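You operate a simulated robot arm through the tools that you are given. There is no shell and no other tool.

Carry out the task below with a simulated robot arm. There is one attempt and no reset: what you move stays moved.

## Task
Disconnect the maroon trainer's battery, black clamp first.
Fine: ignition off and key into its holder before that; swing both clamps right up off their posts; leave the rest alone.

The check looks at the end state, three seconds after you hand in, the way a careful person would. Anything else that was tipped, shoved, dropped, spilled or broken makes it a failure.

## Robot
A 6-joint arm with a two-finger parallel gripper, fixed in place. Base frame: the origin is at the foot of the arm, x ahead of it, y to its left, z up. Readings come in cm, degrees, newtons and seconds.
With the tool pointing down near the work surface it reaches from about 26 to 84 cm from the base axis. Its first joint turns from -115.0 to 115.0 degrees. Payload 3.43 kg.
Tool frame: the origin (TCP) lies between the finger pads and is the grasp point; the fingertips stand 3.4 cm ahead of it; z points along the fingers, y is the line along which they close. Largest opening 12.8 cm; finger width 2.4, thickness 1.2; the body of the gripper, 4.8 by 13 cm, starts 9.6 cm behind the TCP.
Orientation is told as [roll, pitch, yaw] about the base's x, y, z axes, in that order, counted from this pose: with the fingers straight down and closing along the base's y, the tool's x points along the base's -x, its y along +y and its z along -z.

## Interface
- The arm moves only by the tool arm_command. Its argument "deltas" is a list of rows, each an object of numbers (a shift or turn left out is 0, a gripper value left out holds the last): "dx", "dy", "dz": the shift along the base's x, y, z in cm; "ax", "ay", "az": the turn, a rotation vector about the base's x, y, z in degrees; "gripper": the closure, from 0 (fully open) to 1 (shut). In form: [{"dx": .., "dy": .., "dz": .., "ax": .., "ay": .., "az": .., "gripper": ..}, ...]. A call has 1 to 20 rows; each row is the pose to reach, as a shift and turn from the pose commanded when the call began. Each row takes 0.2 s and may step no farther than 5 cm and 8.6 degrees from the row before; otherwise, or with a gripper value out of range, the whole call is refused. Where a pose cannot be reached the arm comes as near as it can. A force on the tool above 90 N (or 10 N above the force at the start of the call, whichever is more), or a blocked arm, ends the call early, and 0.2 s more pass. Each finger travels about 10.8 cm/s and halts on what it meets, pressing with about 33 N; the grip force reading is that of the motor and also rises with nothing between the fingers. The clock runs only during rows and for 0.2 s after the last one: add rows that repeat a pose to give the fingers time. The reply holds the time, the measured pose of the TCP, the force on the tool along the base axes, the opening and the grip force, in the units named above and with some noise, with the torque about the TCP (base axes, N m) and any sound that the robot's microphone picked up.
- Cameras (640 x 400 px; columns grow to the right, rows downward): "scene" is fixed at [21.99, 50.01, 148.2]; the picture's right is [-0.23, -0.97, 0.00], its down [-0.82, 0.19, -0.53] and it looks along [0.52, -0.12, -0.85] (base axes); focal length 220 px, centre (320, 200). "wrist" rides on the gripper at [7.6, -1.1, -16] in the tool frame; the picture's right is [0.15, 0.99, 0.00], its down [-0.88, 0.13, -0.46] and it looks along [-0.45, 0.07, 0.89] (tool axes); focal length 234 px, centre (320, 200).
- snapshot(camera): a new picture of that camera. No time passes.
- raise_lower(by): slides the trunk up (or, below 0, down) by that many cm; the arm rides with it, the base frame stays. It gives what a move gives, with no picture.
- locate(camera, pixels): there is no depth. For up to 12 entries [column, row, z] of the newest picture of that camera ("zoom" is the newest enlarged one), the place [x, y] in the base frame at which the ray of that pixel passes the height z, good to about 0.3 cm. No time passes.
- zoom(camera, box): a new picture of the part [left, top, right, bottom] of that camera's present view, enlarged. No time passes.
- hand_in(): hands the job in; it is judged then, once.

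Unless the task says otherwise, let go and move clear before handing in.

The tools are called after "Call:" by a JSON object that holds its "op" and its "data". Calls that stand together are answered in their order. arm_command: Moves the arm, as the interface text tells. Its arguments: {"type":"object","properties":{"deltas":{"type":"array","items":{"type":"object","properties":{"dx":{"type":"number"},"dy":{"type":"number"},"dz":{"type":"number"},"ax":{"type":"number"},"ay":{"type":"number"},"az":{"type":"number"},"gripper":{"type":"number"}}}}},"required":["deltas"]} The other tools are called the same way: raise_lower (by) slides the trunk up or down; snapshot (camera) takes a picture; locate (camera, pixels) gives the place at which the rays of pixels pass given heights; zoom (camera, box) takes an enlarged picture of a part of a camera's view; hand_in () hands the job in.

At the start:

```text
clock: 0.0
tcp_pos: [42.18, 22.32, 114.53]
orientation: [0.1, 0.0, 0.0]
contact_force: [-0.3, 0.2, 0.1]
moment: [0.0, 0.0, 0.0]
finger_gap: 12.79
grip_force: 0.0
trunk travel left (down, up): [-62.5, 16.5]
```

scene: 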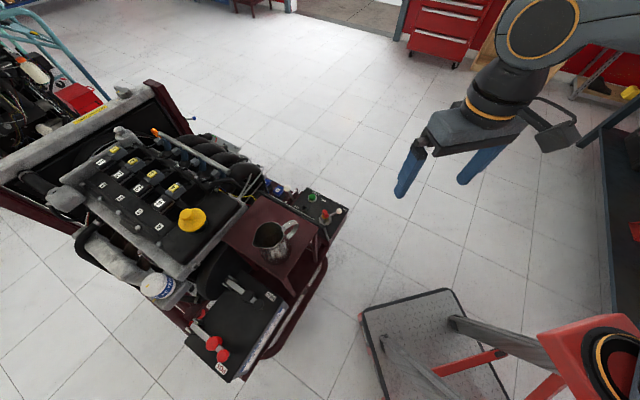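
wrist: 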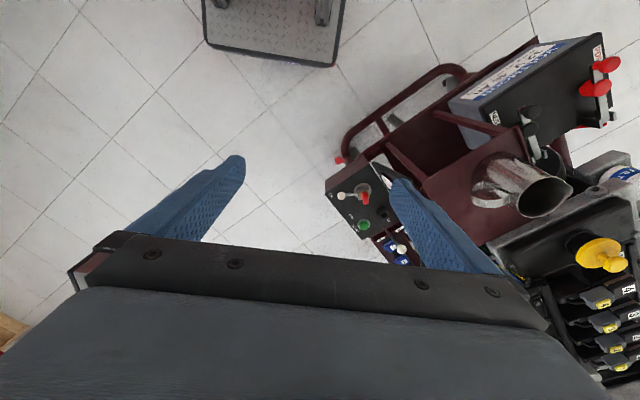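

The scene picture shows the maroon trainer with its battery near (235,335), red clamp near (215,350), black clamp near (250,290) and a control panel near (322,210). I'll zoom in on those parts first.

Call:
{"op": "zoom", "data": {"camera": "scene", "box": [170, 250, 330, 390]}}

Call:
{"op": "zoom", "data": {"camera": "scene", "box": [250, 165, 370, 255]}}

Call:
{"op": "zoom", "data": {"camera": "wrist", "box": [320, 20, 640, 270]}}

Call:
{"op": "zoom", "data": {"camera": "wrist", "box": [310, 140, 440, 280]}}

Call:
{"op": "zoom", "data": {"camera": "scene", "box": [0, 0, 320, 200]}}

```text
2.86 times, centred on (250, 320) of scene
```

zoom: 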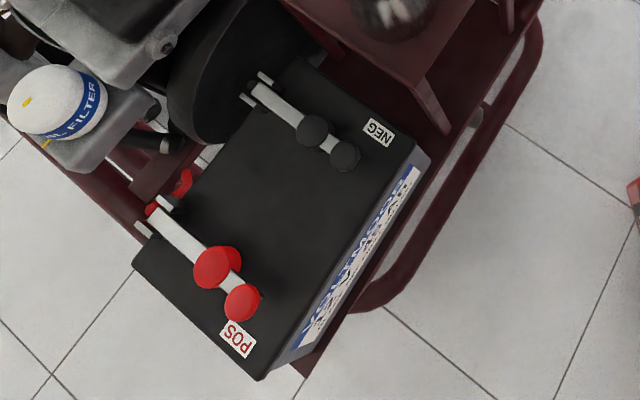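

```text
4.44 times, centred on (310, 210) of scene
```

zoom: 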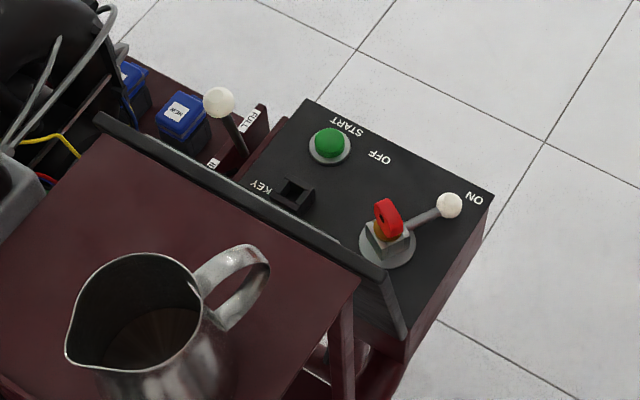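

```text
1.60 times, centred on (480, 145) of wrist
```

zoom: 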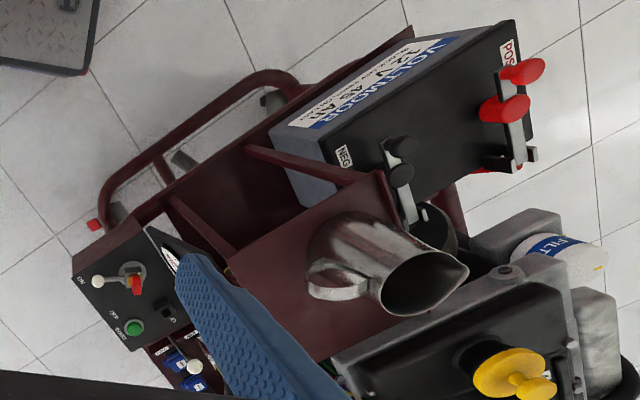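

```text
2.86 times, centred on (375, 210) of wrist
```

zoom: 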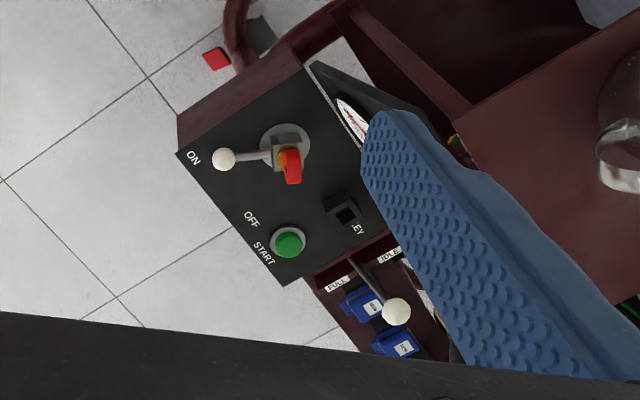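

```text
2.00 times, centred on (160, 100) of scene
```

zoom: 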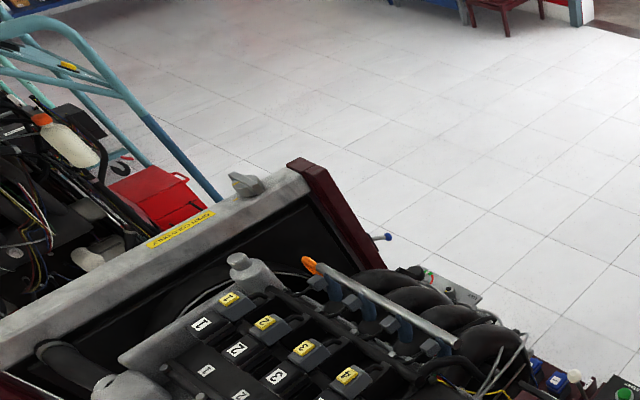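

The panel shows the lever's white ball at scene (339,211) by "ON", the red key at (325,214), and the empty KEY holder at (304,209). I'll triangulate these and the clamps using both cameras.

Call:
{"op": "locate", "data": {"camera": "scene", "pixels": [[339.0, 211.1, 60], [339.0, 211.1, 80], [325.1, 214.0, 60], [325.1, 214.0, 80], [312.0, 197.0, 60], [312.0, 197.0, 80], [303.9, 208.6, 60], [303.9, 208.6, 80], [222.7, 355.7, 60], [222.7, 355.7, 80], [258.4, 294.5, 60], [258.4, 294.5, 80]]}}

Call:
{"op": "locate", "data": {"camera": "wrist", "pixels": [[341.0, 195.6, 60], [341.0, 195.6, 80], [364.8, 197.7, 60], [364.8, 197.7, 80], [364.5, 224.7, 60], [364.5, 224.7, 80], [383.0, 213.8, 60], [383.0, 213.8, 80], [606, 64, 60], [606, 64, 80], [530, 110, 60], [530, 110, 80]]}}

```text
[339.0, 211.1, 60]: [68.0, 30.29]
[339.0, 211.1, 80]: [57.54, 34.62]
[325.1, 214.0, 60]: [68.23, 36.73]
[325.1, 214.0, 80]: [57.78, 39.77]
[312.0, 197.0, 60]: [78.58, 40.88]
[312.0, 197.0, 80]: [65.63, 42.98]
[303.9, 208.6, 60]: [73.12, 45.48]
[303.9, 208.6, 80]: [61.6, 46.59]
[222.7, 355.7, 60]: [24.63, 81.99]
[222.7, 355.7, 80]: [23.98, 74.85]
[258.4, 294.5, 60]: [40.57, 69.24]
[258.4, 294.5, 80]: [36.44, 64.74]
```

```text
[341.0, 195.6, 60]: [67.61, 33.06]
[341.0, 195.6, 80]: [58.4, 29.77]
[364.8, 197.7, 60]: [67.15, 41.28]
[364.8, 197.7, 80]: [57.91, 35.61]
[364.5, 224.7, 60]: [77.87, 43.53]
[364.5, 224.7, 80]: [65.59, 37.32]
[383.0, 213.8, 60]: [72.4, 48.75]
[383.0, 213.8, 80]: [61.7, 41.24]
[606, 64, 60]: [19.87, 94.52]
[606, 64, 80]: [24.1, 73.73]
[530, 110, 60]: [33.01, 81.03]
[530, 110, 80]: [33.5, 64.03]
```

The triangulation puts the lever ball near (64.2, 31.9, 67.3), the key near (62.5, 38.3, 70) and the holder near (68.5, 45.9, 67.6). Next I'll check the jug at (253,244), the NEG knobs at (258,305) and (247,295), and the second POS knob.

Call:
{"op": "locate", "data": {"camera": "scene", "pixels": [[258.4, 305.0, 60], [258.4, 305.0, 80], [247.2, 295.5, 60], [247.2, 295.5, 80], [253.3, 243.7, 60], [253.3, 243.7, 80], [294.2, 221.2, 60], [294.2, 221.2, 80], [212.7, 343.4, 60], [212.7, 343.4, 80], [335, 232, 65], [346, 210, 65]]}}

Call:
{"op": "locate", "data": {"camera": "wrist", "pixels": [[530, 110, 60], [530, 110, 80], [531.2, 131.2, 60], [531.2, 131.2, 80], [571.9, 187.5, 60], [571.9, 187.5, 80], [475, 198, 60], [475, 198, 80], [594.4, 86.9, 60], [594.4, 86.9, 80]]}}

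```text
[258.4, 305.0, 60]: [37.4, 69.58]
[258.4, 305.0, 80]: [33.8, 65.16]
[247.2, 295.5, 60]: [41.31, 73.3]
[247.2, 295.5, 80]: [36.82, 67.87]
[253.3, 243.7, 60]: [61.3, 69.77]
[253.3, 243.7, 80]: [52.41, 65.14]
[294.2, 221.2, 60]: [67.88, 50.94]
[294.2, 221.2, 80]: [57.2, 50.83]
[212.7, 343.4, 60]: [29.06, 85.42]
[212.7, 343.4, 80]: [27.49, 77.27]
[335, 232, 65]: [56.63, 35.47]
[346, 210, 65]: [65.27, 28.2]
```

```text
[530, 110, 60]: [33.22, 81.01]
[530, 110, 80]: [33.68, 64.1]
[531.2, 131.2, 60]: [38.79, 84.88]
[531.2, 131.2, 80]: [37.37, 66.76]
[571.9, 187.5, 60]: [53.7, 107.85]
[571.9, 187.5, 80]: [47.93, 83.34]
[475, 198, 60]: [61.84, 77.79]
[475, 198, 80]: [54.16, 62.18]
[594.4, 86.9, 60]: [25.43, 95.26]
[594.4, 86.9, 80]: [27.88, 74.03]
```

The jug's handle top comes out high, near (49, 51, 95), so I must stay well clear of it. The NEG knobs are near (34, 65.5, 78) and (37, 68, 78). I'll move to the panel side, away from the jug, for a closer look.

Call:
{"op": "arm_command", "data": {"deltas": [{"dx": 2.4, "dy": 1.6, "dz": -3.6}, {"dx": 4.8, "dy": 3.2, "dz": -7.2}, {"dx": 7.2, "dy": 4.8, "dz": -10.8}, {"dx": 9.6, "dy": 6.4, "dz": -14.4}, {"dx": 12, "dy": 8, "dz": -18}, {"dx": 14.4, "dy": 9.6, "dz": -21.6}]}}

Call:
{"op": "snapshot", "data": {"camera": "wrist"}}

Call:
{"op": "snapshot", "data": {"camera": "scene"}}

```text
clock: 1.4
tcp_pos: [56.54, 31.87, 93.09]
orientation: [0.0, -0.1, -0.1]
contact_force: [-1.0, -0.3, 0.8]
moment: [0.02, 0.01, 0.01]
finger_gap: 12.8
grip_force: 0.1
trunk travel left (down, up): [-62.5, 16.5]
```

```text
taken
```

wrist: 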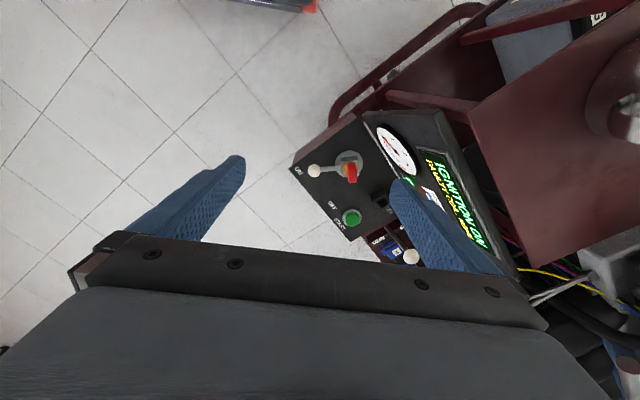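

```text
taken
```

scene: 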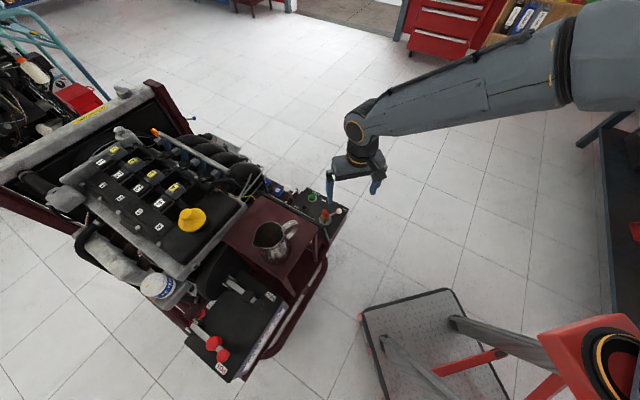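

The wrist picture now shows the panel near (345,185) and a display reading "IGNITION ON" at (450,195). I'll zoom on both.

Call:
{"op": "zoom", "data": {"camera": "wrist", "box": [280, 110, 420, 250]}}

Call:
{"op": "zoom", "data": {"camera": "wrist", "box": [360, 100, 520, 260]}}

Call:
{"op": "zoom", "data": {"camera": "scene", "box": [280, 180, 376, 240]}}

```text
2.86 times, centred on (350, 180) of wrist
```

zoom: 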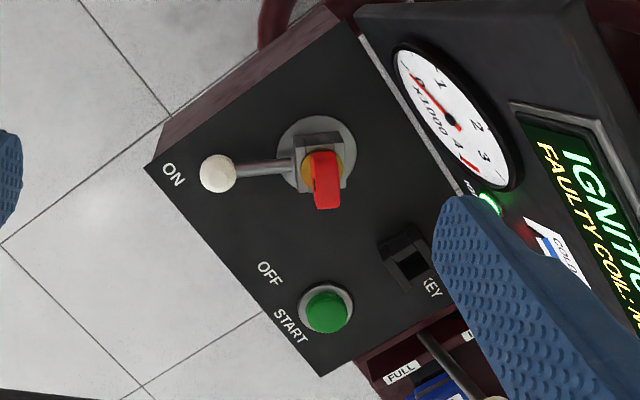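

```text
2.50 times, centred on (440, 180) of wrist
```

zoom: 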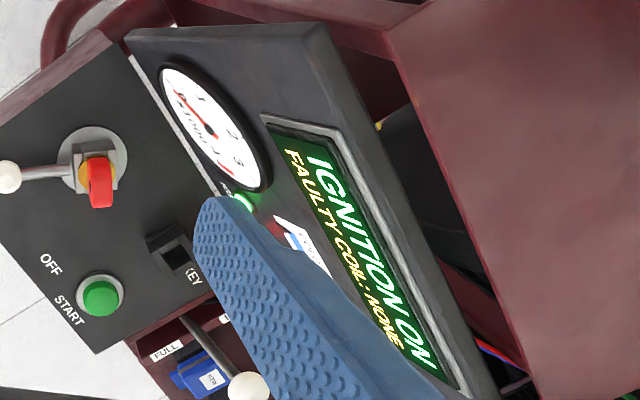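

```text
6.67 times, centred on (328, 210) of scene
```

zoom: 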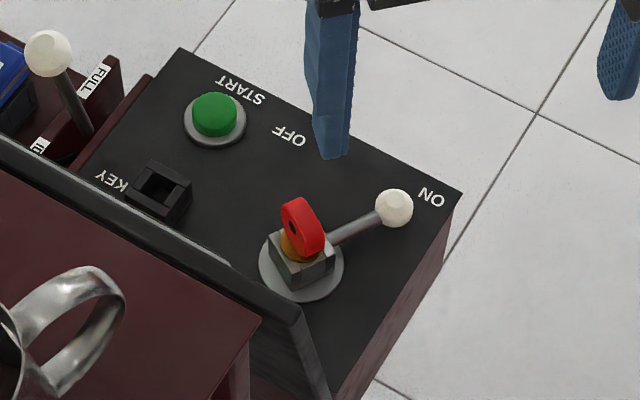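

The console is clear: the lever points to ON at zoom (172,175), OFF is at (270,272), and the holder is a raised black box at (408,262). The second zoom's display reads "IGNITION ON / FAULTY COIL: NONE". I'll triangulate the hub, labels, key head and holder from both views.

Call:
{"op": "locate", "data": {"camera": "scene", "pixels": [[339.1, 211.2, 60], [339.1, 211.2, 75], [325.15, 220.2, 60], [325.15, 220.2, 75], [325.3, 213.7, 60], [325.3, 213.7, 75], [323.5, 200.2, 60], [323.5, 200.2, 75], [304, 208.2, 60], [304, 208.2, 75], [312.2, 197.2, 60], [312.2, 197.2, 75]]}}

Call:
{"op": "locate", "data": {"camera": "wrist", "pixels": [[314.3, 170.6, 60], [314.3, 170.6, 75], [348.6, 164.2, 60], [348.6, 164.2, 75], [352, 171, 60], [352, 171, 75], [332.5, 205.2, 60], [332.5, 205.2, 75], [381.8, 201.7, 60], [381.8, 201.7, 75], [352.1, 219.2, 60], [352.1, 219.2, 75]]}}

```text
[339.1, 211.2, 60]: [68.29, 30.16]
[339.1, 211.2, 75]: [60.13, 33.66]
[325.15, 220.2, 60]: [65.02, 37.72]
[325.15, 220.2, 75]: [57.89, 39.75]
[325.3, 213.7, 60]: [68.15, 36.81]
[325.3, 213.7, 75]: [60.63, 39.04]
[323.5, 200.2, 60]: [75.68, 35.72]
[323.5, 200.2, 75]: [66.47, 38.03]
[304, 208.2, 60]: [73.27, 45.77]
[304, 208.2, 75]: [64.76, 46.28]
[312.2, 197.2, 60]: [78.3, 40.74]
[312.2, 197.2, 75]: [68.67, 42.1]
```

```text
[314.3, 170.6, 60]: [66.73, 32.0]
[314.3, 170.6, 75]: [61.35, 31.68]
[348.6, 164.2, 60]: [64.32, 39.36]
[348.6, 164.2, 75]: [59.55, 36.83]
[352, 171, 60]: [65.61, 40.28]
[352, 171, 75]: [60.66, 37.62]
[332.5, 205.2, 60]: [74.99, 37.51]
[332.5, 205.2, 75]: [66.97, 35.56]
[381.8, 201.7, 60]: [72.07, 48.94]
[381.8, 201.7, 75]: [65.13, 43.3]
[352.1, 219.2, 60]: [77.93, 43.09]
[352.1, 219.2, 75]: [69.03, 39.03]
```

The hub is at about (62.5, 38.4) with the ball at (64.25, 31.85, 67.2), so the lever must swing about +64° to OFF. Before moving in, I'll check the height of the dashboard's top corners, wrist (442,110) and (512,260), and of the panel edge.

Call:
{"op": "locate", "data": {"camera": "scene", "pixels": [[325, 226.5, 60], [325, 226.5, 80], [259.8, 192, 60], [259.8, 192, 80], [344.9, 209.2, 60], [344.9, 209.2, 80], [349.2, 208.9, 60], [349.2, 208.9, 80]]}}

Call:
{"op": "locate", "data": {"camera": "wrist", "pixels": [[442, 110, 60], [442, 110, 80], [512, 260, 60], [512, 260, 80], [298, 171.2, 60], [298, 171.2, 80], [289, 168.5, 60], [289, 168.5, 80]]}}

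```text
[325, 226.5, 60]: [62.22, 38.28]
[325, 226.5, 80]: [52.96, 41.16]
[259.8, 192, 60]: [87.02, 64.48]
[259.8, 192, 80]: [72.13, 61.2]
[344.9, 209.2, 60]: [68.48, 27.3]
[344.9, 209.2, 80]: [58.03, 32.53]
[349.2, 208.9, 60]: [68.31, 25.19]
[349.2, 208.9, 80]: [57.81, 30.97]
```

```text
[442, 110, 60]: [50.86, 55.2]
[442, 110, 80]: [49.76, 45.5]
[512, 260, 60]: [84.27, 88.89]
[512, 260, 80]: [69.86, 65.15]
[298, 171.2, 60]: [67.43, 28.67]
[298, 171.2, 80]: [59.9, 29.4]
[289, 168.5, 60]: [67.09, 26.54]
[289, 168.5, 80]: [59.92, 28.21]
```

The dashboard slopes back from the panel and tops out near z≈87 at (50,42), so the lever side is open. I'll close the fingers and come down beside the ball on its -x side, stopping a little above it to check.

Call:
{"op": "arm_command", "data": {"deltas": [{"dx": 1, "dz": -3, "gripper": 1}, {"dx": 2, "dz": -6, "gripper": 1}, {"dx": 3, "dz": -10, "gripper": 1}, {"dx": 3.7, "dz": -14, "gripper": 1}, {"dx": 3.7, "dz": -17, "gripper": 1}, {"dx": 3.7, "dz": -18, "gripper": 1}]}}

Call:
{"op": "snapshot", "data": {"camera": "wrist"}}

Call:
{"op": "zoom", "data": {"camera": "scene", "box": [280, 165, 376, 240]}}

```text
clock: 2.8
tcp_pos: [60.19, 31.91, 75.15]
orientation: [0.0, 0.0, 0.0]
contact_force: [-0.2, 0.1, 0.5]
moment: [0.03, 0.0, -0.05]
finger_gap: 0.0
grip_force: 33.3
trunk travel left (down, up): [-62.5, 16.5]
```

```text
taken
```

wrist: 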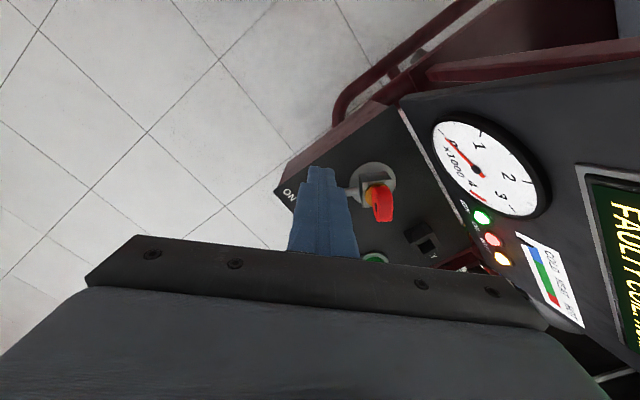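

```text
5.33 times, centred on (328, 202) of scene
```

zoom: 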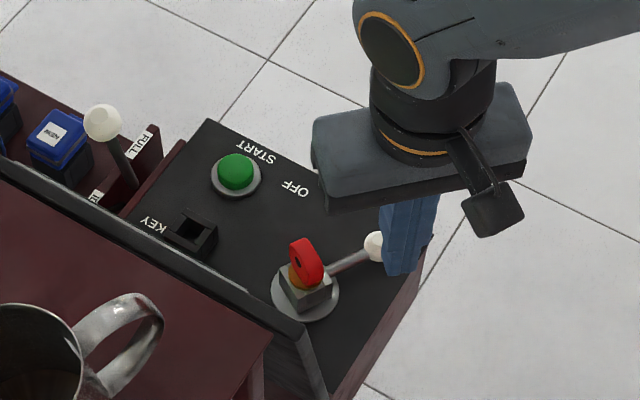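

The closed fingers sit just on the -x side of the ball (hidden behind them in the wrist view, visible at zoom (375,245)). I'll go down 4.6 cm and check for contact.

Call:
{"op": "arm_command", "data": {"deltas": [{"dz": -1.5}, {"dz": -3}, {"dz": -4.0}, {"dz": -4.5}]}}

Call:
{"op": "zoom", "data": {"camera": "scene", "box": [300, 180, 364, 230]}}

Call:
{"op": "zoom", "data": {"camera": "wrist", "box": [250, 110, 470, 280]}}

```text
clock: 3.8
tcp_pos: [60.19, 31.91, 70.48]
orientation: [0.0, 0.0, -0.1]
contact_force: [-0.2, -0.4, 0.6]
moment: [0.03, 0.0, 0.03]
finger_gap: 0.03
grip_force: 32.9
trunk travel left (down, up): [-62.5, 16.5]
```

```text
8.00 times, centred on (332, 205) of scene
```

zoom: 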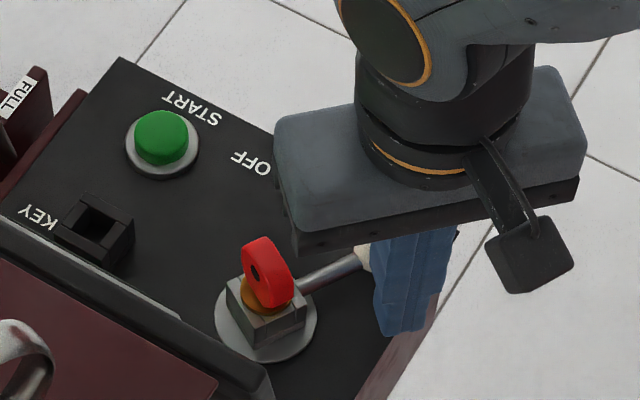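

```text
2.35 times, centred on (360, 195) of wrist
```

zoom: 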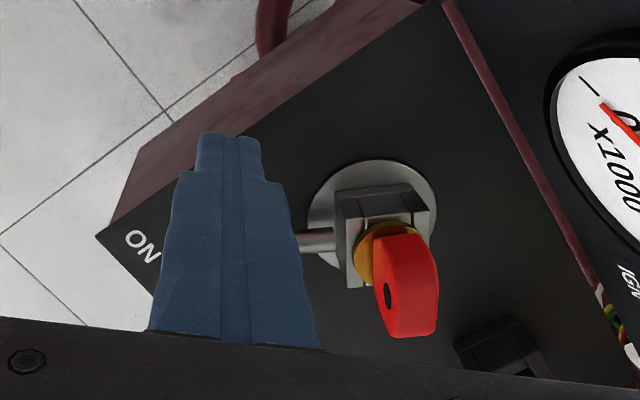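

The fingertips are now at z≈67.1 beside the ball with no contact force. I'll push the lever along the arc about the hub, first part only.

Call:
{"op": "arm_command", "data": {"deltas": [{"dx": 1.07, "dy": -0.17}, {"dx": 2.01, "dy": -0.27}, {"dx": 2.96, "dy": -0.23}, {"dx": 3.9, "dy": -0.07}, {"dx": 4.8, "dy": 0.23}]}}

Call:
{"op": "zoom", "data": {"camera": "scene", "box": [300, 180, 364, 230]}}

Call:
{"op": "snapshot", "data": {"camera": "wrist"}}

```text
clock: 5.0
tcp_pos: [65.02, 32.24, 70.5]
orientation: [0.0, 0.0, 0.0]
contact_force: [-0.8, -0.6, -0.8]
moment: [0.02, 0.0, 0.03]
finger_gap: 0.0
grip_force: 32.8
trunk travel left (down, up): [-62.5, 16.5]
```

```text
8.00 times, centred on (332, 205) of scene
```

zoom: 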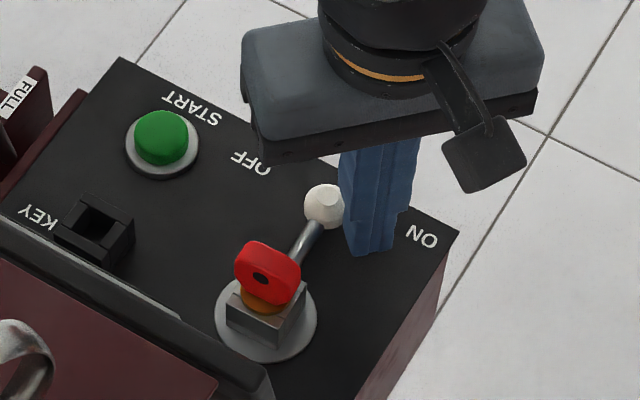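

```text
taken
```

wrist: 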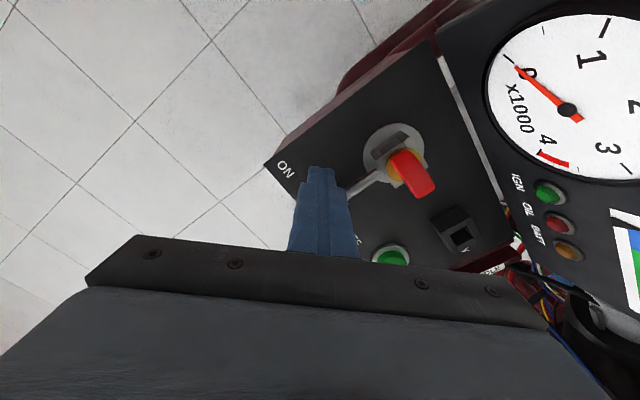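

The lever follows, with the ball now at zoom (323,205), and the IGN lamp at wrist (550,193) looks unlit. I'll continue along the arc toward OFF.

Call:
{"op": "arm_command", "data": {"deltas": [{"dx": 0.85, "dy": 0.41}, {"dx": 1.64, "dy": 0.94}, {"dx": 2.34, "dy": 1.58}, {"dx": 2.81, "dy": 2.11}]}}

Call:
{"op": "zoom", "data": {"camera": "scene", "box": [300, 180, 364, 230]}}

Call:
{"op": "snapshot", "data": {"camera": "wrist"}}

```text
clock: 6.0
tcp_pos: [67.92, 34.14, 70.48]
orientation: [0.0, 0.0, 0.0]
contact_force: [0.9, -0.4, 1.1]
moment: [0.05, 0.01, -0.01]
finger_gap: 0.0
grip_force: 33.0
trunk travel left (down, up): [-62.5, 16.5]
```

```text
8.00 times, centred on (332, 205) of scene
```

zoom: 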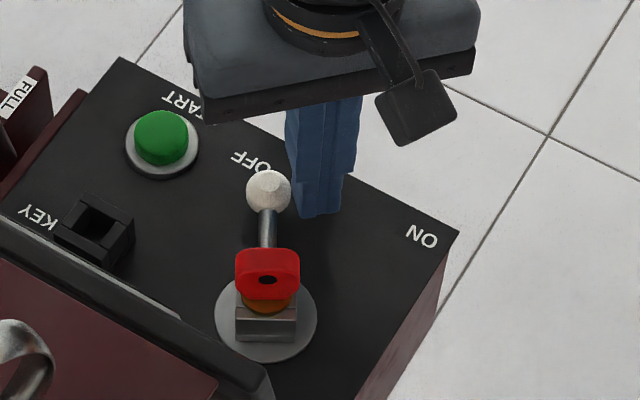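

```text
taken
```

wrist: 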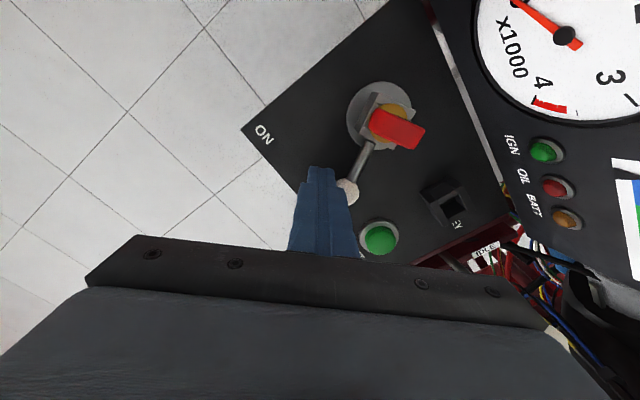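

The lever now points almost at OFF, with the ball at zoom (268,190) and the OFF label at (250,162). I'll compute the exact remaining angle.

Call:
{"op": "locate", "data": {"camera": "scene", "pixels": [[325.5, 203.75, 67.2], [323.25, 200.25, 66], [345.0, 209.4, 66], [325.1, 220.0, 66], [312.2, 197.2, 66.5], [316, 193.4, 66]]}}

Call:
{"op": "zoom", "data": {"camera": "wrist", "box": [230, 60, 480, 260]}}

```text
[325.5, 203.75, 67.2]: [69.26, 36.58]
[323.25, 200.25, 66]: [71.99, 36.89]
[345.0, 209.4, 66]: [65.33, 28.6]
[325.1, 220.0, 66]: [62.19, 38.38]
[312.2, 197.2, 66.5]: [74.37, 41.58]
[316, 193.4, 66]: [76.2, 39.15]
```

```text
2.00 times, centred on (355, 160) of wrist
```

zoom: 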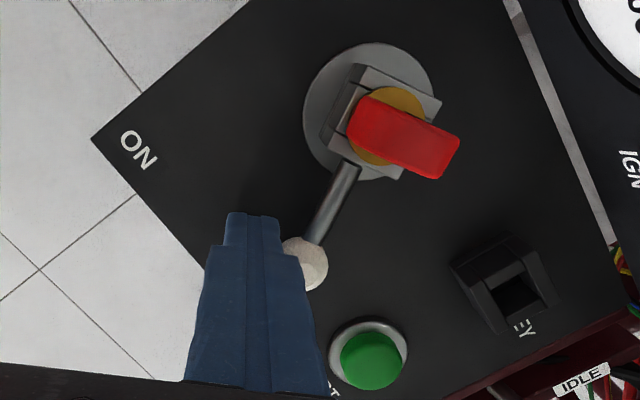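

The ball is at −15° and the OFF label at about −9° to −10°, so about 5° remains. I'll push a little further and watch the force for a stop.

Call:
{"op": "arm_command", "data": {"deltas": [{"dx": 0.15, "dy": 0.22}, {"dx": 0.3, "dy": 0.45}, {"dx": 0.36, "dy": 0.55}]}}

Call:
{"op": "zoom", "data": {"camera": "scene", "box": [300, 180, 364, 230]}}

Call:
{"op": "zoom", "data": {"camera": "wrist", "box": [230, 60, 480, 260]}}

```text
clock: 6.8
tcp_pos: [68.0, 34.52, 70.42]
orientation: [-0.1, 0.3, -0.2]
contact_force: [-13.7, -23.2, 11.5]
moment: [-0.57, 0.35, -0.01]
finger_gap: 0.01
grip_force: 33.1
trunk travel left (down, up): [-62.5, 16.5]
```

```text
8.00 times, centred on (332, 205) of scene
```

zoom: 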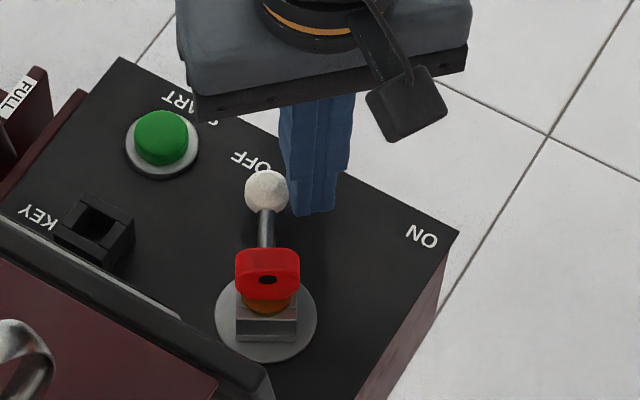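

```text
2.00 times, centred on (355, 160) of wrist
```

zoom: 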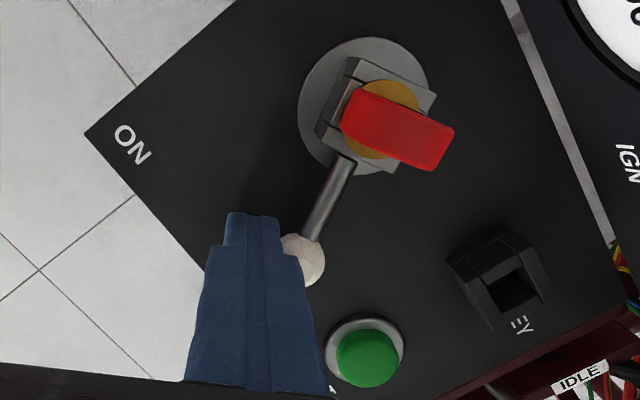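

A hard stop was met (27 N) with the lever pointing at OFF. I'll back the fingers off to -y, rise, and confirm on the display.

Call:
{"op": "arm_command", "data": {"deltas": [{"dx": -0.4, "dy": -0.8}, {"dx": -0.8, "dy": -2.2}, {"dx": -1.2, "dy": -3.5}, {"dx": -1.5, "dy": -3.5, "dz": 4}, {"dx": -2, "dy": -3.5, "dz": 8.5}, {"dx": -3, "dy": -3.5, "dz": 13}, {"dx": -5, "dy": -3.0, "dz": 17}]}}

Call:
{"op": "snapshot", "data": {"camera": "wrist"}}

Call:
{"op": "zoom", "data": {"camera": "scene", "box": [290, 180, 354, 230]}}

```text
clock: 8.4
tcp_pos: [63.36, 31.81, 87.37]
orientation: [0.0, 0.0, 0.0]
contact_force: [1.5, 1.0, -0.3]
moment: [0.0, 0.04, 0.01]
finger_gap: 0.01
grip_force: 33.2
trunk travel left (down, up): [-62.5, 16.5]
```

```text
taken
```

wrist: 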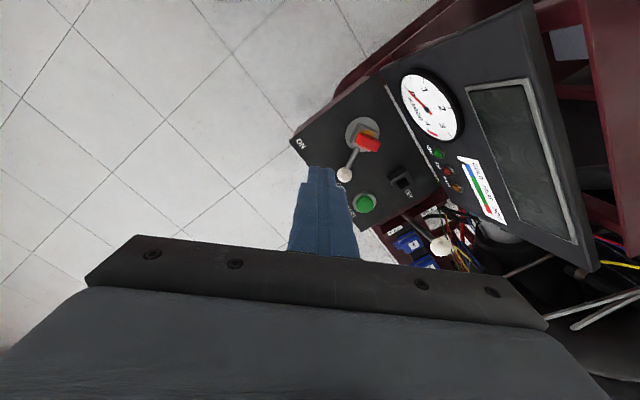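

```text
8.00 times, centred on (322, 205) of scene
```

zoom: 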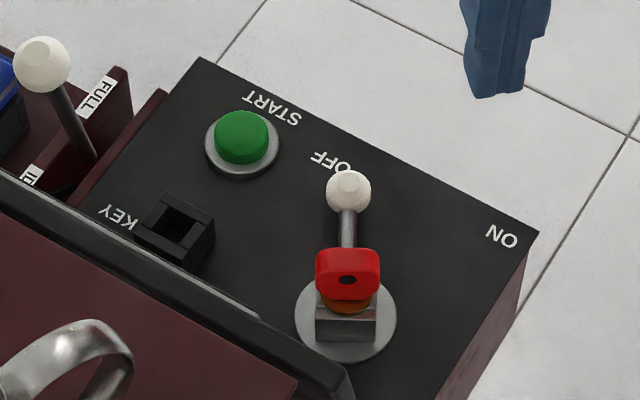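

The display is blank and the lamps are dark, so the ignition is off and the lever stays at OFF. Next I'll measure the key head, hub block and holder more closely.

Call:
{"op": "zoom", "data": {"camera": "wrist", "box": [330, 110, 426, 170]}}

Call:
{"op": "zoom", "data": {"camera": "wrist", "box": [350, 150, 446, 210]}}

Call:
{"op": "zoom", "data": {"camera": "scene", "box": [306, 200, 346, 225]}}

Call:
{"op": "zoom", "data": {"camera": "scene", "box": [284, 195, 324, 220]}}

```text
6.67 times, centred on (378, 140) of wrist
```

zoom: 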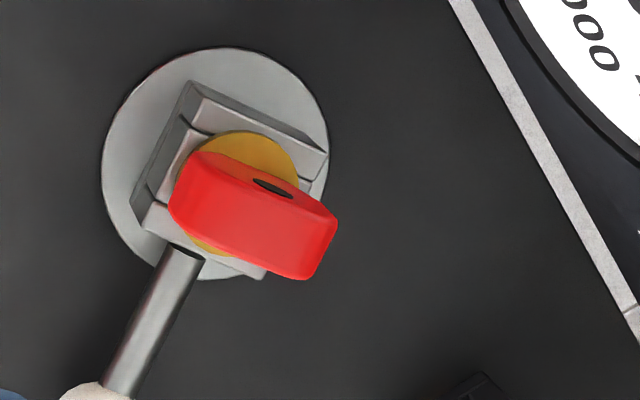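

```text
6.67 times, centred on (398, 180) of wrist
```

zoom: 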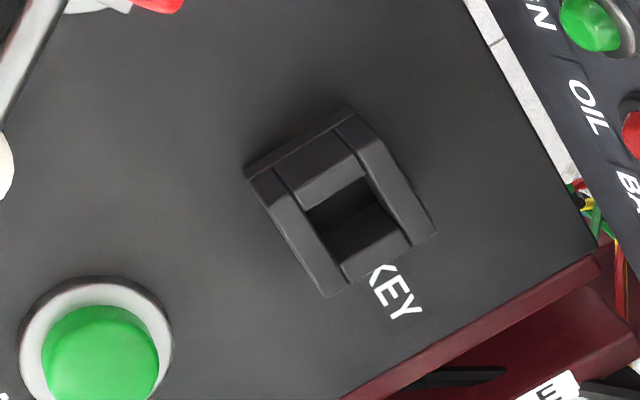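

```text
16.00 times, centred on (326, 212) of scene
```

zoom: 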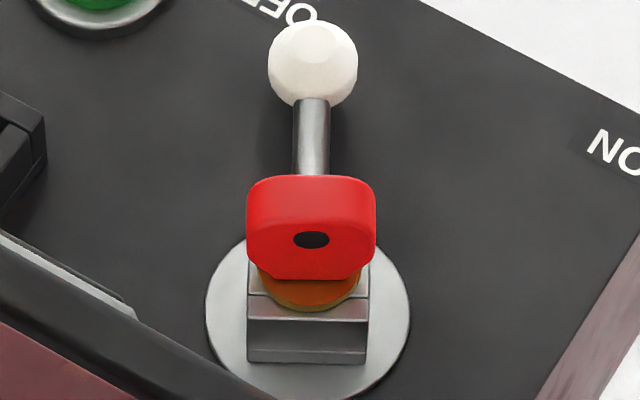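

```text
16.00 times, centred on (304, 208) of scene
```

zoom: 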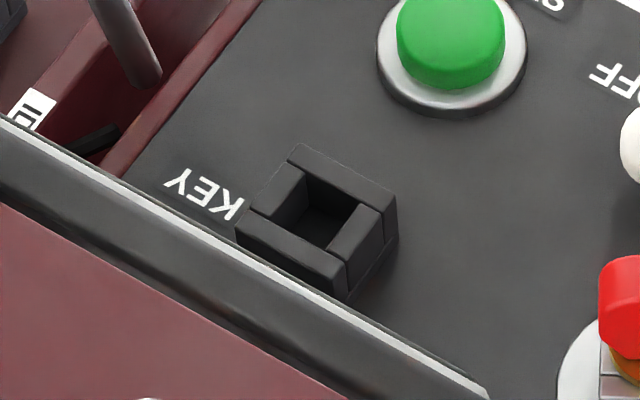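

I can see the key's red head over a brass collar in the hub's square socket, and the holder is a similar four-walled box with a square hole. I'll measure the hole corners and key head corners in both views.

Call:
{"op": "locate", "data": {"camera": "scene", "pixels": [[303.25, 206.25, 67.7], [306.5, 208.2, 67.7], [304.4, 211.1, 67.7], [300.9, 208.9, 67.7], [302.1, 204.9, 67.7], [308.7, 207.7, 67.7], [305.6, 212.7, 67.7], [298.8, 209.9, 67.7], [325.6, 212.1, 60], [325.6, 212.1, 80], [325.4, 205.75, 67.2], [325.1, 219.6, 66]]}}

Call:
{"op": "locate", "data": {"camera": "wrist", "pixels": [[395.75, 181.8, 67.7], [404.3, 176.7, 67.7], [411.8, 186.75, 67.7], [401.3, 190.2, 67.7], [386.75, 175.5, 67.7], [402.2, 166, 67.7], [415.4, 184.7, 67.7], [399.6, 194.4, 67.7], [368.5, 142, 60], [368.5, 142, 80], [344.5, 173, 67.2], [362.2, 134.5, 66]]}}

```text
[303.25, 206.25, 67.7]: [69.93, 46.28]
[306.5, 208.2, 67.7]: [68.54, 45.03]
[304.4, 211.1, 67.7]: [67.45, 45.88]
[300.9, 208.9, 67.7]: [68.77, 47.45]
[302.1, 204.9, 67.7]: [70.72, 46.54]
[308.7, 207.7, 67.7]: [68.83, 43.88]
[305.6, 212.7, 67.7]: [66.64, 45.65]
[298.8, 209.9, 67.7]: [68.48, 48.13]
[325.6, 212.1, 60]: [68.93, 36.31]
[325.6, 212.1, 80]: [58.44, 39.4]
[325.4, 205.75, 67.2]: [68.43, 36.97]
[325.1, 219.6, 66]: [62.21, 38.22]
```

```text
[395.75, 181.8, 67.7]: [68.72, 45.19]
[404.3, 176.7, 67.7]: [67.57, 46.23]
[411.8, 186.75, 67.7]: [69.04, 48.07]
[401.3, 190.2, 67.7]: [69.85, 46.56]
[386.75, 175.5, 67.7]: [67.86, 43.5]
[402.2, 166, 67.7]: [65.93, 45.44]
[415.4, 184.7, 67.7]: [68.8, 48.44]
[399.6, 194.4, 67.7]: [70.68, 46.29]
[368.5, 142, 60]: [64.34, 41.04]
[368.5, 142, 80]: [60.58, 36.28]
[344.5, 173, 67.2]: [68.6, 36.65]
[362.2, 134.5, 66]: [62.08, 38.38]
```

Both views agree that the hole centre is near (68.7, 46.3) at z≈67.7, about 1.9 × 1.5 cm. I'll get the panel's exact orientation from its long edge and triangulate the key head, scene (325.6,212.1) and wrist (368.5,142).

Call:
{"op": "locate", "data": {"camera": "scene", "pixels": [[306.5, 187.25, 66], [349.25, 209, 66], [321.4, 211.5, 72], [329.5, 211.5, 72], [321.5, 216.0, 70], [329.2, 216.0, 70], [321.4, 211.5, 71], [329.5, 211.5, 71]]}}

Call:
{"op": "locate", "data": {"camera": "wrist", "pixels": [[298, 139, 66], [356, 231, 66], [355, 147, 72], [358.5, 134, 72], [376, 152, 72], [378.5, 142, 72], [355, 147, 71], [376, 152, 71]]}}

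Call:
{"op": "zoom", "data": {"camera": "wrist", "box": [340, 120, 404, 160]}}

```text
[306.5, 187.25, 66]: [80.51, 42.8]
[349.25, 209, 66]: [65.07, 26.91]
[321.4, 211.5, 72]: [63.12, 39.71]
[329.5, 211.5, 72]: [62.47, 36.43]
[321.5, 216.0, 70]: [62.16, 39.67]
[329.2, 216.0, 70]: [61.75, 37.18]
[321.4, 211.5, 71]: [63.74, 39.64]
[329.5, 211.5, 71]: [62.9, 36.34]
```

```text
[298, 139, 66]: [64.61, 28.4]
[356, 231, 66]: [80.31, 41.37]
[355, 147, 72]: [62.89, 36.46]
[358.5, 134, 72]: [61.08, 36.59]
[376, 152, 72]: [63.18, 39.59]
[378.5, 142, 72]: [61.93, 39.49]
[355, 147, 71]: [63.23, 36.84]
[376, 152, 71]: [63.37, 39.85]
```

```text
10.00 times, centred on (372, 140) of wrist
```

zoom: 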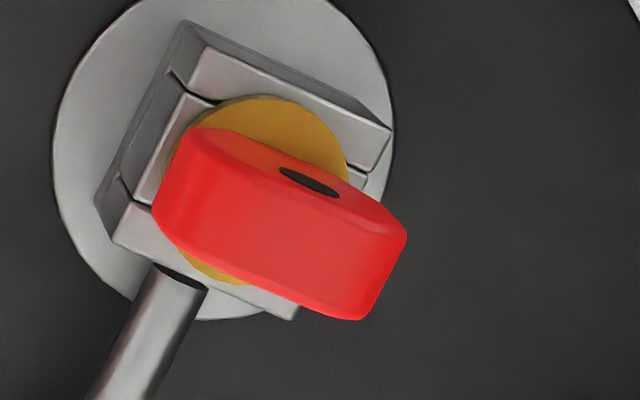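

The panel's long edge runs at 45.8°, the hub key's width is at about 76°, and the holder's long walls run at about 46°, so the key needs about −30° of turn on the way. Next I'll check where the dashboard's face meets the panel near the holder, and the dashboard's slope.

Call:
{"op": "locate", "data": {"camera": "wrist", "pixels": [[419.7, 150, 66], [437, 178.5, 66], [387, 86, 66], [445, 185, 68], [453, 189, 70], [580, 240, 83], [596, 270, 84], [527, 4, 87], [470, 155, 72], [500, 222, 72]]}}

Call:
{"op": "locate", "data": {"camera": "scene", "pixels": [[287.2, 187.7, 70], [287.2, 187.7, 75], [295.9, 210, 80], [295.9, 210, 86], [311.9, 219.3, 80], [311.9, 219.3, 86], [292, 207.2, 86], [318.5, 223.5, 87], [325, 226.5, 87]]}}

```text
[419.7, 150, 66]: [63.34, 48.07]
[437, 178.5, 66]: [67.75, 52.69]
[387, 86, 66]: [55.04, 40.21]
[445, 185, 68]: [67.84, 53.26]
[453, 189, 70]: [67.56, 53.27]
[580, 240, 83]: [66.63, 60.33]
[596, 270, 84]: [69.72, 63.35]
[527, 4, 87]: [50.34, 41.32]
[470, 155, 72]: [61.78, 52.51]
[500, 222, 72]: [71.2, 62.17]
```

```text
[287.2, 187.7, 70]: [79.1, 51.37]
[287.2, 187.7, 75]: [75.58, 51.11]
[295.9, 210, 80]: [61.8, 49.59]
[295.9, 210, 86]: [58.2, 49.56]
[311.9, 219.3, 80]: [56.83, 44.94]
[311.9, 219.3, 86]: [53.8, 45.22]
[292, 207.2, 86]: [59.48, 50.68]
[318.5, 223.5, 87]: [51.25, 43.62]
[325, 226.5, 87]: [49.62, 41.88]
```

The dashboard's foot is at n≈10.7 against n≈15.8 for the holder, so a face grip on the key clears it. I'll get the key's heights from its hole, bottom edge and top, which both cameras see.

Call:
{"op": "locate", "data": {"camera": "scene", "pixels": [[325.4, 214.5, 66], [325.4, 214.5, 74], [325.4, 218.8, 64], [325.4, 218.8, 72], [325.4, 211.7, 68], [325.4, 211.7, 76], [324.9, 222.0, 64], [324.9, 222.0, 70]]}}

Call:
{"op": "locate", "data": {"camera": "wrist", "pixels": [[371, 138.3, 66], [371, 138.3, 74], [365.5, 130.6, 64], [365.5, 130.6, 72], [369, 145, 68], [369, 145, 76], [365, 122, 64], [365, 122, 70]]}}

```text
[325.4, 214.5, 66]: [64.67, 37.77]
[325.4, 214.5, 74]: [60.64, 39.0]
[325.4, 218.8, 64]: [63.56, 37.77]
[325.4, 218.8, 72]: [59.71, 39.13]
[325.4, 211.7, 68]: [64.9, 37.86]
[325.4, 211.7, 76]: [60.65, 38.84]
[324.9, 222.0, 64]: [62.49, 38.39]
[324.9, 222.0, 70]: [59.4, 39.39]
```

```text
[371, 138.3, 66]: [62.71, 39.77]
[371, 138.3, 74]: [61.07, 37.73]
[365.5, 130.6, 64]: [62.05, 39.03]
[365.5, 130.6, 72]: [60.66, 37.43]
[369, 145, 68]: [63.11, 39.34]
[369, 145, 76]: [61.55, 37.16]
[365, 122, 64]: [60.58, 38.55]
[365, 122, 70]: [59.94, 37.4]
```

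The key head's hole triangulates to z≈71, with the hub block top at ≈68.5. I'll turn the tool +75.8° so the fingers close on the head's flat faces, with a 6 cm opening, and stop above the key to check.

Call:
{"op": "arm_command", "data": {"deltas": [{"az": 8.4, "dy": 0.7, "gripper": 0.53}, {"az": 16.8, "dy": 1.4, "gripper": 0.53}, {"az": 25.2, "dy": 2.1, "gripper": 0.53}, {"az": 33.6, "dx": -0.4, "dy": 2.8, "gripper": 0.53}, {"az": 42, "dx": -0.6, "dy": 3.5, "gripper": 0.53}, {"az": 50.4, "dx": -0.8, "dy": 4.2, "gripper": 0.53}, {"az": 58.8, "dx": -1.0, "dy": 4.9, "gripper": 0.53}, {"az": 67.2, "dx": -1.1, "dy": 5.6, "gripper": 0.53}, {"az": 75.8, "dx": -1.1, "dy": 6.3, "gripper": 0.53}, {"az": 75.8, "dx": -1.1, "dy": 6.3, "dz": -3, "gripper": 0.53}, {"az": 75.8, "dx": -1.1, "dy": 6.3, "dz": -6, "gripper": 0.53}]}}

Call:
{"op": "snapshot", "data": {"camera": "wrist"}}

Call:
{"op": "snapshot", "data": {"camera": "scene"}}

```text
clock: 10.8
tcp_pos: [62.02, 38.13, 81.45]
orientation: [0.1, 0.0, 75.9]
contact_force: [-0.4, 0.2, 0.3]
moment: [0.02, 0.03, 0.03]
finger_gap: 6.02
grip_force: 0.1
trunk travel left (down, up): [-62.5, 16.5]
```

```text
taken
```

wrist: 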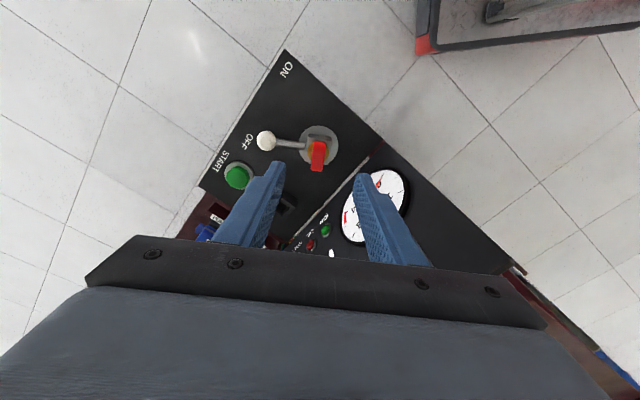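

```text
taken
```

scene: 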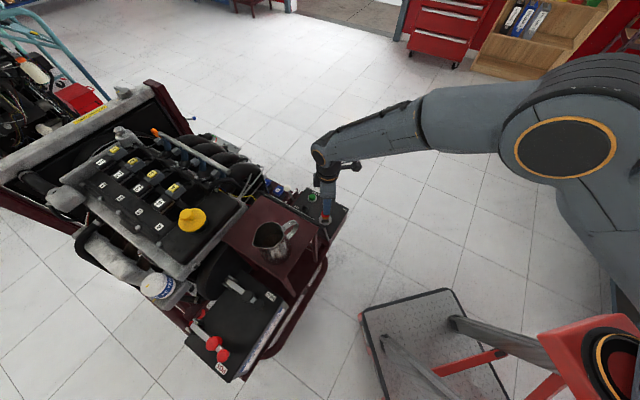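

The key (wrist (318,155)) sits between the open fingers. I'll zoom to check its alignment with the closing line.

Call:
{"op": "zoom", "data": {"camera": "wrist", "box": [270, 110, 366, 200]}}

Call:
{"op": "locate", "data": {"camera": "wrist", "pixels": [[318, 142, 72], [318, 170, 72], [311, 155, 72], [326, 155, 72], [318, 145, 66], [265, 141, 67.2]]}}

Call:
{"op": "zoom", "data": {"camera": "scene", "box": [290, 160, 354, 230]}}

```text
4.44 times, centred on (318, 155) of wrist
```

zoom: 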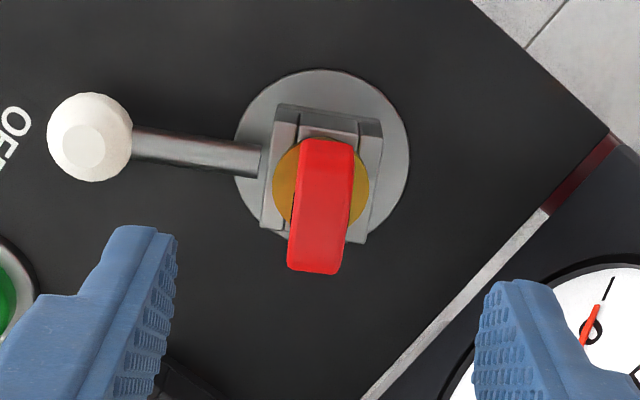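

```text
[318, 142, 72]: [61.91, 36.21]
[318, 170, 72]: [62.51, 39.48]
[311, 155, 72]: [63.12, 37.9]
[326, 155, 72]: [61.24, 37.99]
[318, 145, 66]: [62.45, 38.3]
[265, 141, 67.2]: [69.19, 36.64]
```

```text
5.71 times, centred on (322, 195) of scene
```

zoom: 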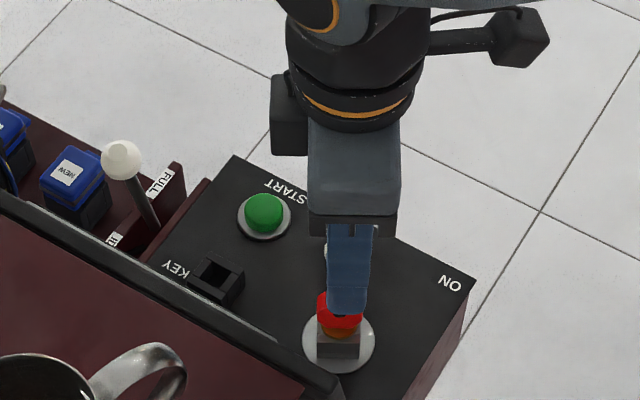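

The fingers straddle the head, aligned to within about 2°. I'll descend so the fingertips stop at z≈69.5, just above the hub block, and check for contact before closing.

Call:
{"op": "arm_command", "data": {"deltas": [{"dx": 0.1, "dz": -3}, {"dx": 0.15, "dz": -6}, {"dx": 0.15, "dz": -7.8}, {"dx": 0.15, "dz": -8.5}]}}

Call:
{"op": "snapshot", "data": {"camera": "wrist"}}

Call:
{"op": "zoom", "data": {"camera": "scene", "box": [306, 195, 346, 225]}}

```text
clock: 11.8
tcp_pos: [62.3, 38.17, 72.95]
orientation: [0.0, 0.0, 75.7]
contact_force: [0.4, 0.3, 0.0]
moment: [0.06, -0.02, -0.05]
finger_gap: 6.04
grip_force: 0.1
trunk travel left (down, up): [-62.5, 16.5]
```

```text
taken
```

wrist: 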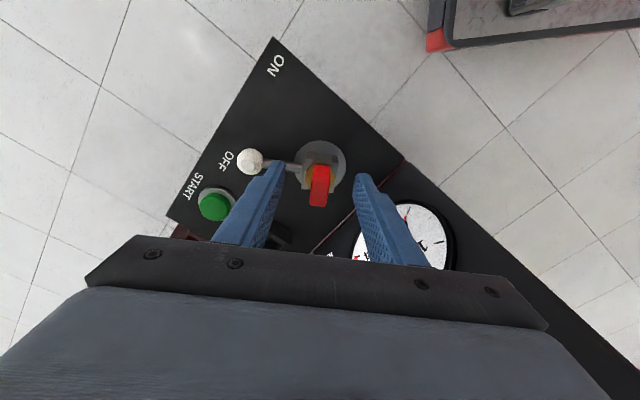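

```text
13.33 times, centred on (326, 210) of scene
```

zoom: 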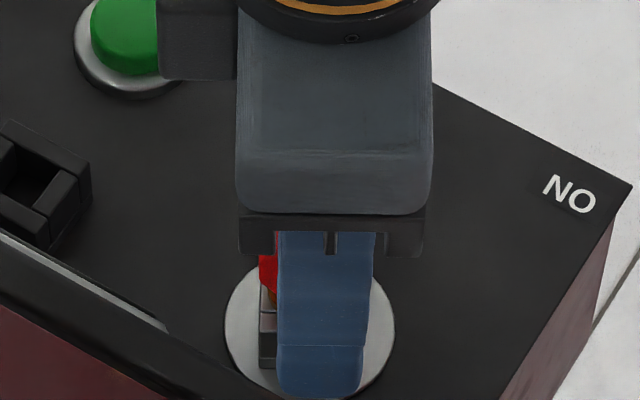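

No contact, and the fingers straddle the head. I'll check the lateral centring once more in a wrist zoom before closing.

Call:
{"op": "zoom", "data": {"camera": "wrist", "box": [270, 130, 366, 220]}}

Call:
{"op": "locate", "data": {"camera": "wrist", "pixels": [[319, 206, 72.3], [312, 186, 72.3], [329, 186, 72.3], [320, 168, 66], [322, 170, 66]]}}

```text
4.44 times, centred on (318, 175) of wrist
```

zoom: 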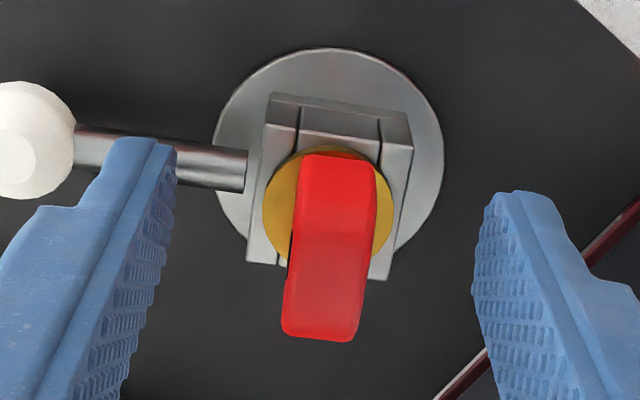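

```text
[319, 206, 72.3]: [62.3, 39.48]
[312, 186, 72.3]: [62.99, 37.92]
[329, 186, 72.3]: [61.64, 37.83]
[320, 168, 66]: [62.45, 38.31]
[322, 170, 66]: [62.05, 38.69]
```

The key's centre looks to be at about (62.2, 38.5), so I'll shift +0.3 cm in y and then close on the head.

Call:
{"op": "arm_command", "data": {"deltas": [{"dx": -0.05, "dy": 0.3}, {"dx": -0.05, "dy": 0.3, "gripper": 0.7}, {"dx": -0.05, "dy": 0.3, "gripper": 0.85}, {"dx": -0.05, "dy": 0.3, "gripper": 1}, {"dx": -0.05, "dy": 0.3, "gripper": 1}, {"dx": -0.05, "dy": 0.3, "gripper": 1}]}}

Call:
{"op": "zoom", "data": {"camera": "wrist", "box": [270, 130, 366, 220]}}

```text
clock: 13.2
tcp_pos: [62.23, 38.42, 73.08]
orientation: [0.0, 0.0, 75.8]
contact_force: [0.2, 0.1, 0.0]
moment: [0.0, 0.0, 0.01]
finger_gap: 1.29
grip_force: 33.1
trunk travel left (down, up): [-62.5, 16.5]
```

```text
4.44 times, centred on (318, 175) of wrist
```

zoom: 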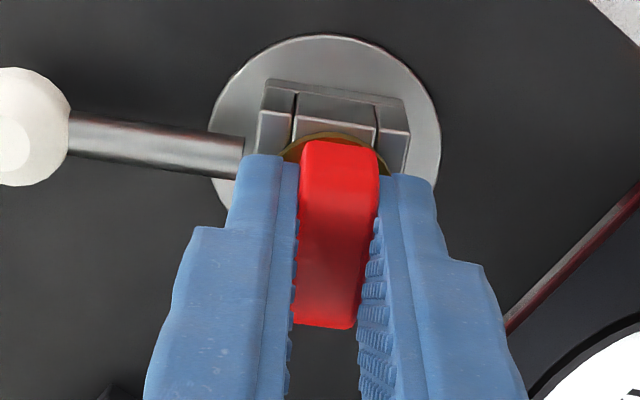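

The grip is firm on the head (gap 1.29 cm, 33 N) with almost no side load. I'll draw the key straight up.

Call:
{"op": "arm_command", "data": {"deltas": [{"dz": 0.5}, {"dz": 1.2}, {"dz": 2}, {"dz": 3}, {"dz": 4.5}, {"dz": 6}, {"dz": 8}]}}

Call:
{"op": "snapshot", "data": {"camera": "wrist"}}

Call:
{"op": "zoom", "data": {"camera": "scene", "box": [290, 180, 354, 230]}}

```text
clock: 14.8
tcp_pos: [62.13, 38.32, 81.06]
orientation: [0.0, 0.1, 75.8]
contact_force: [-0.3, 0.4, -0.4]
moment: [-0.01, 0.04, 0.0]
finger_gap: 1.26
grip_force: 33.1
trunk travel left (down, up): [-62.5, 16.5]
```

```text
taken
```

wrist: 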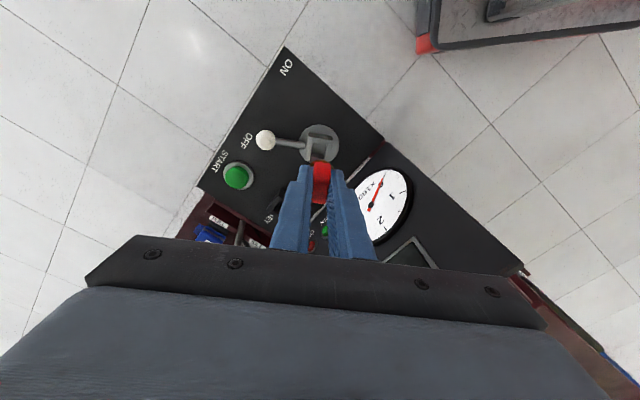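

```text
8.00 times, centred on (322, 205) of scene
```

zoom: 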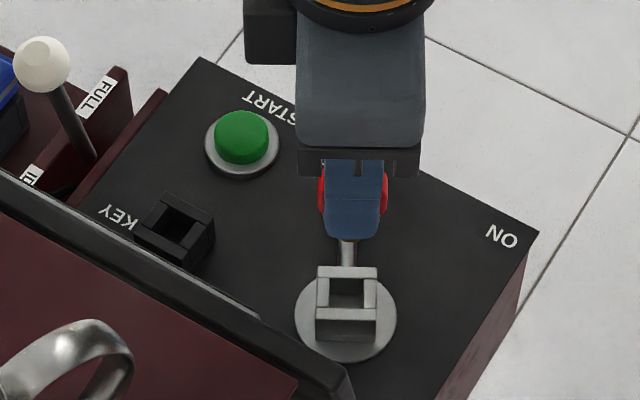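

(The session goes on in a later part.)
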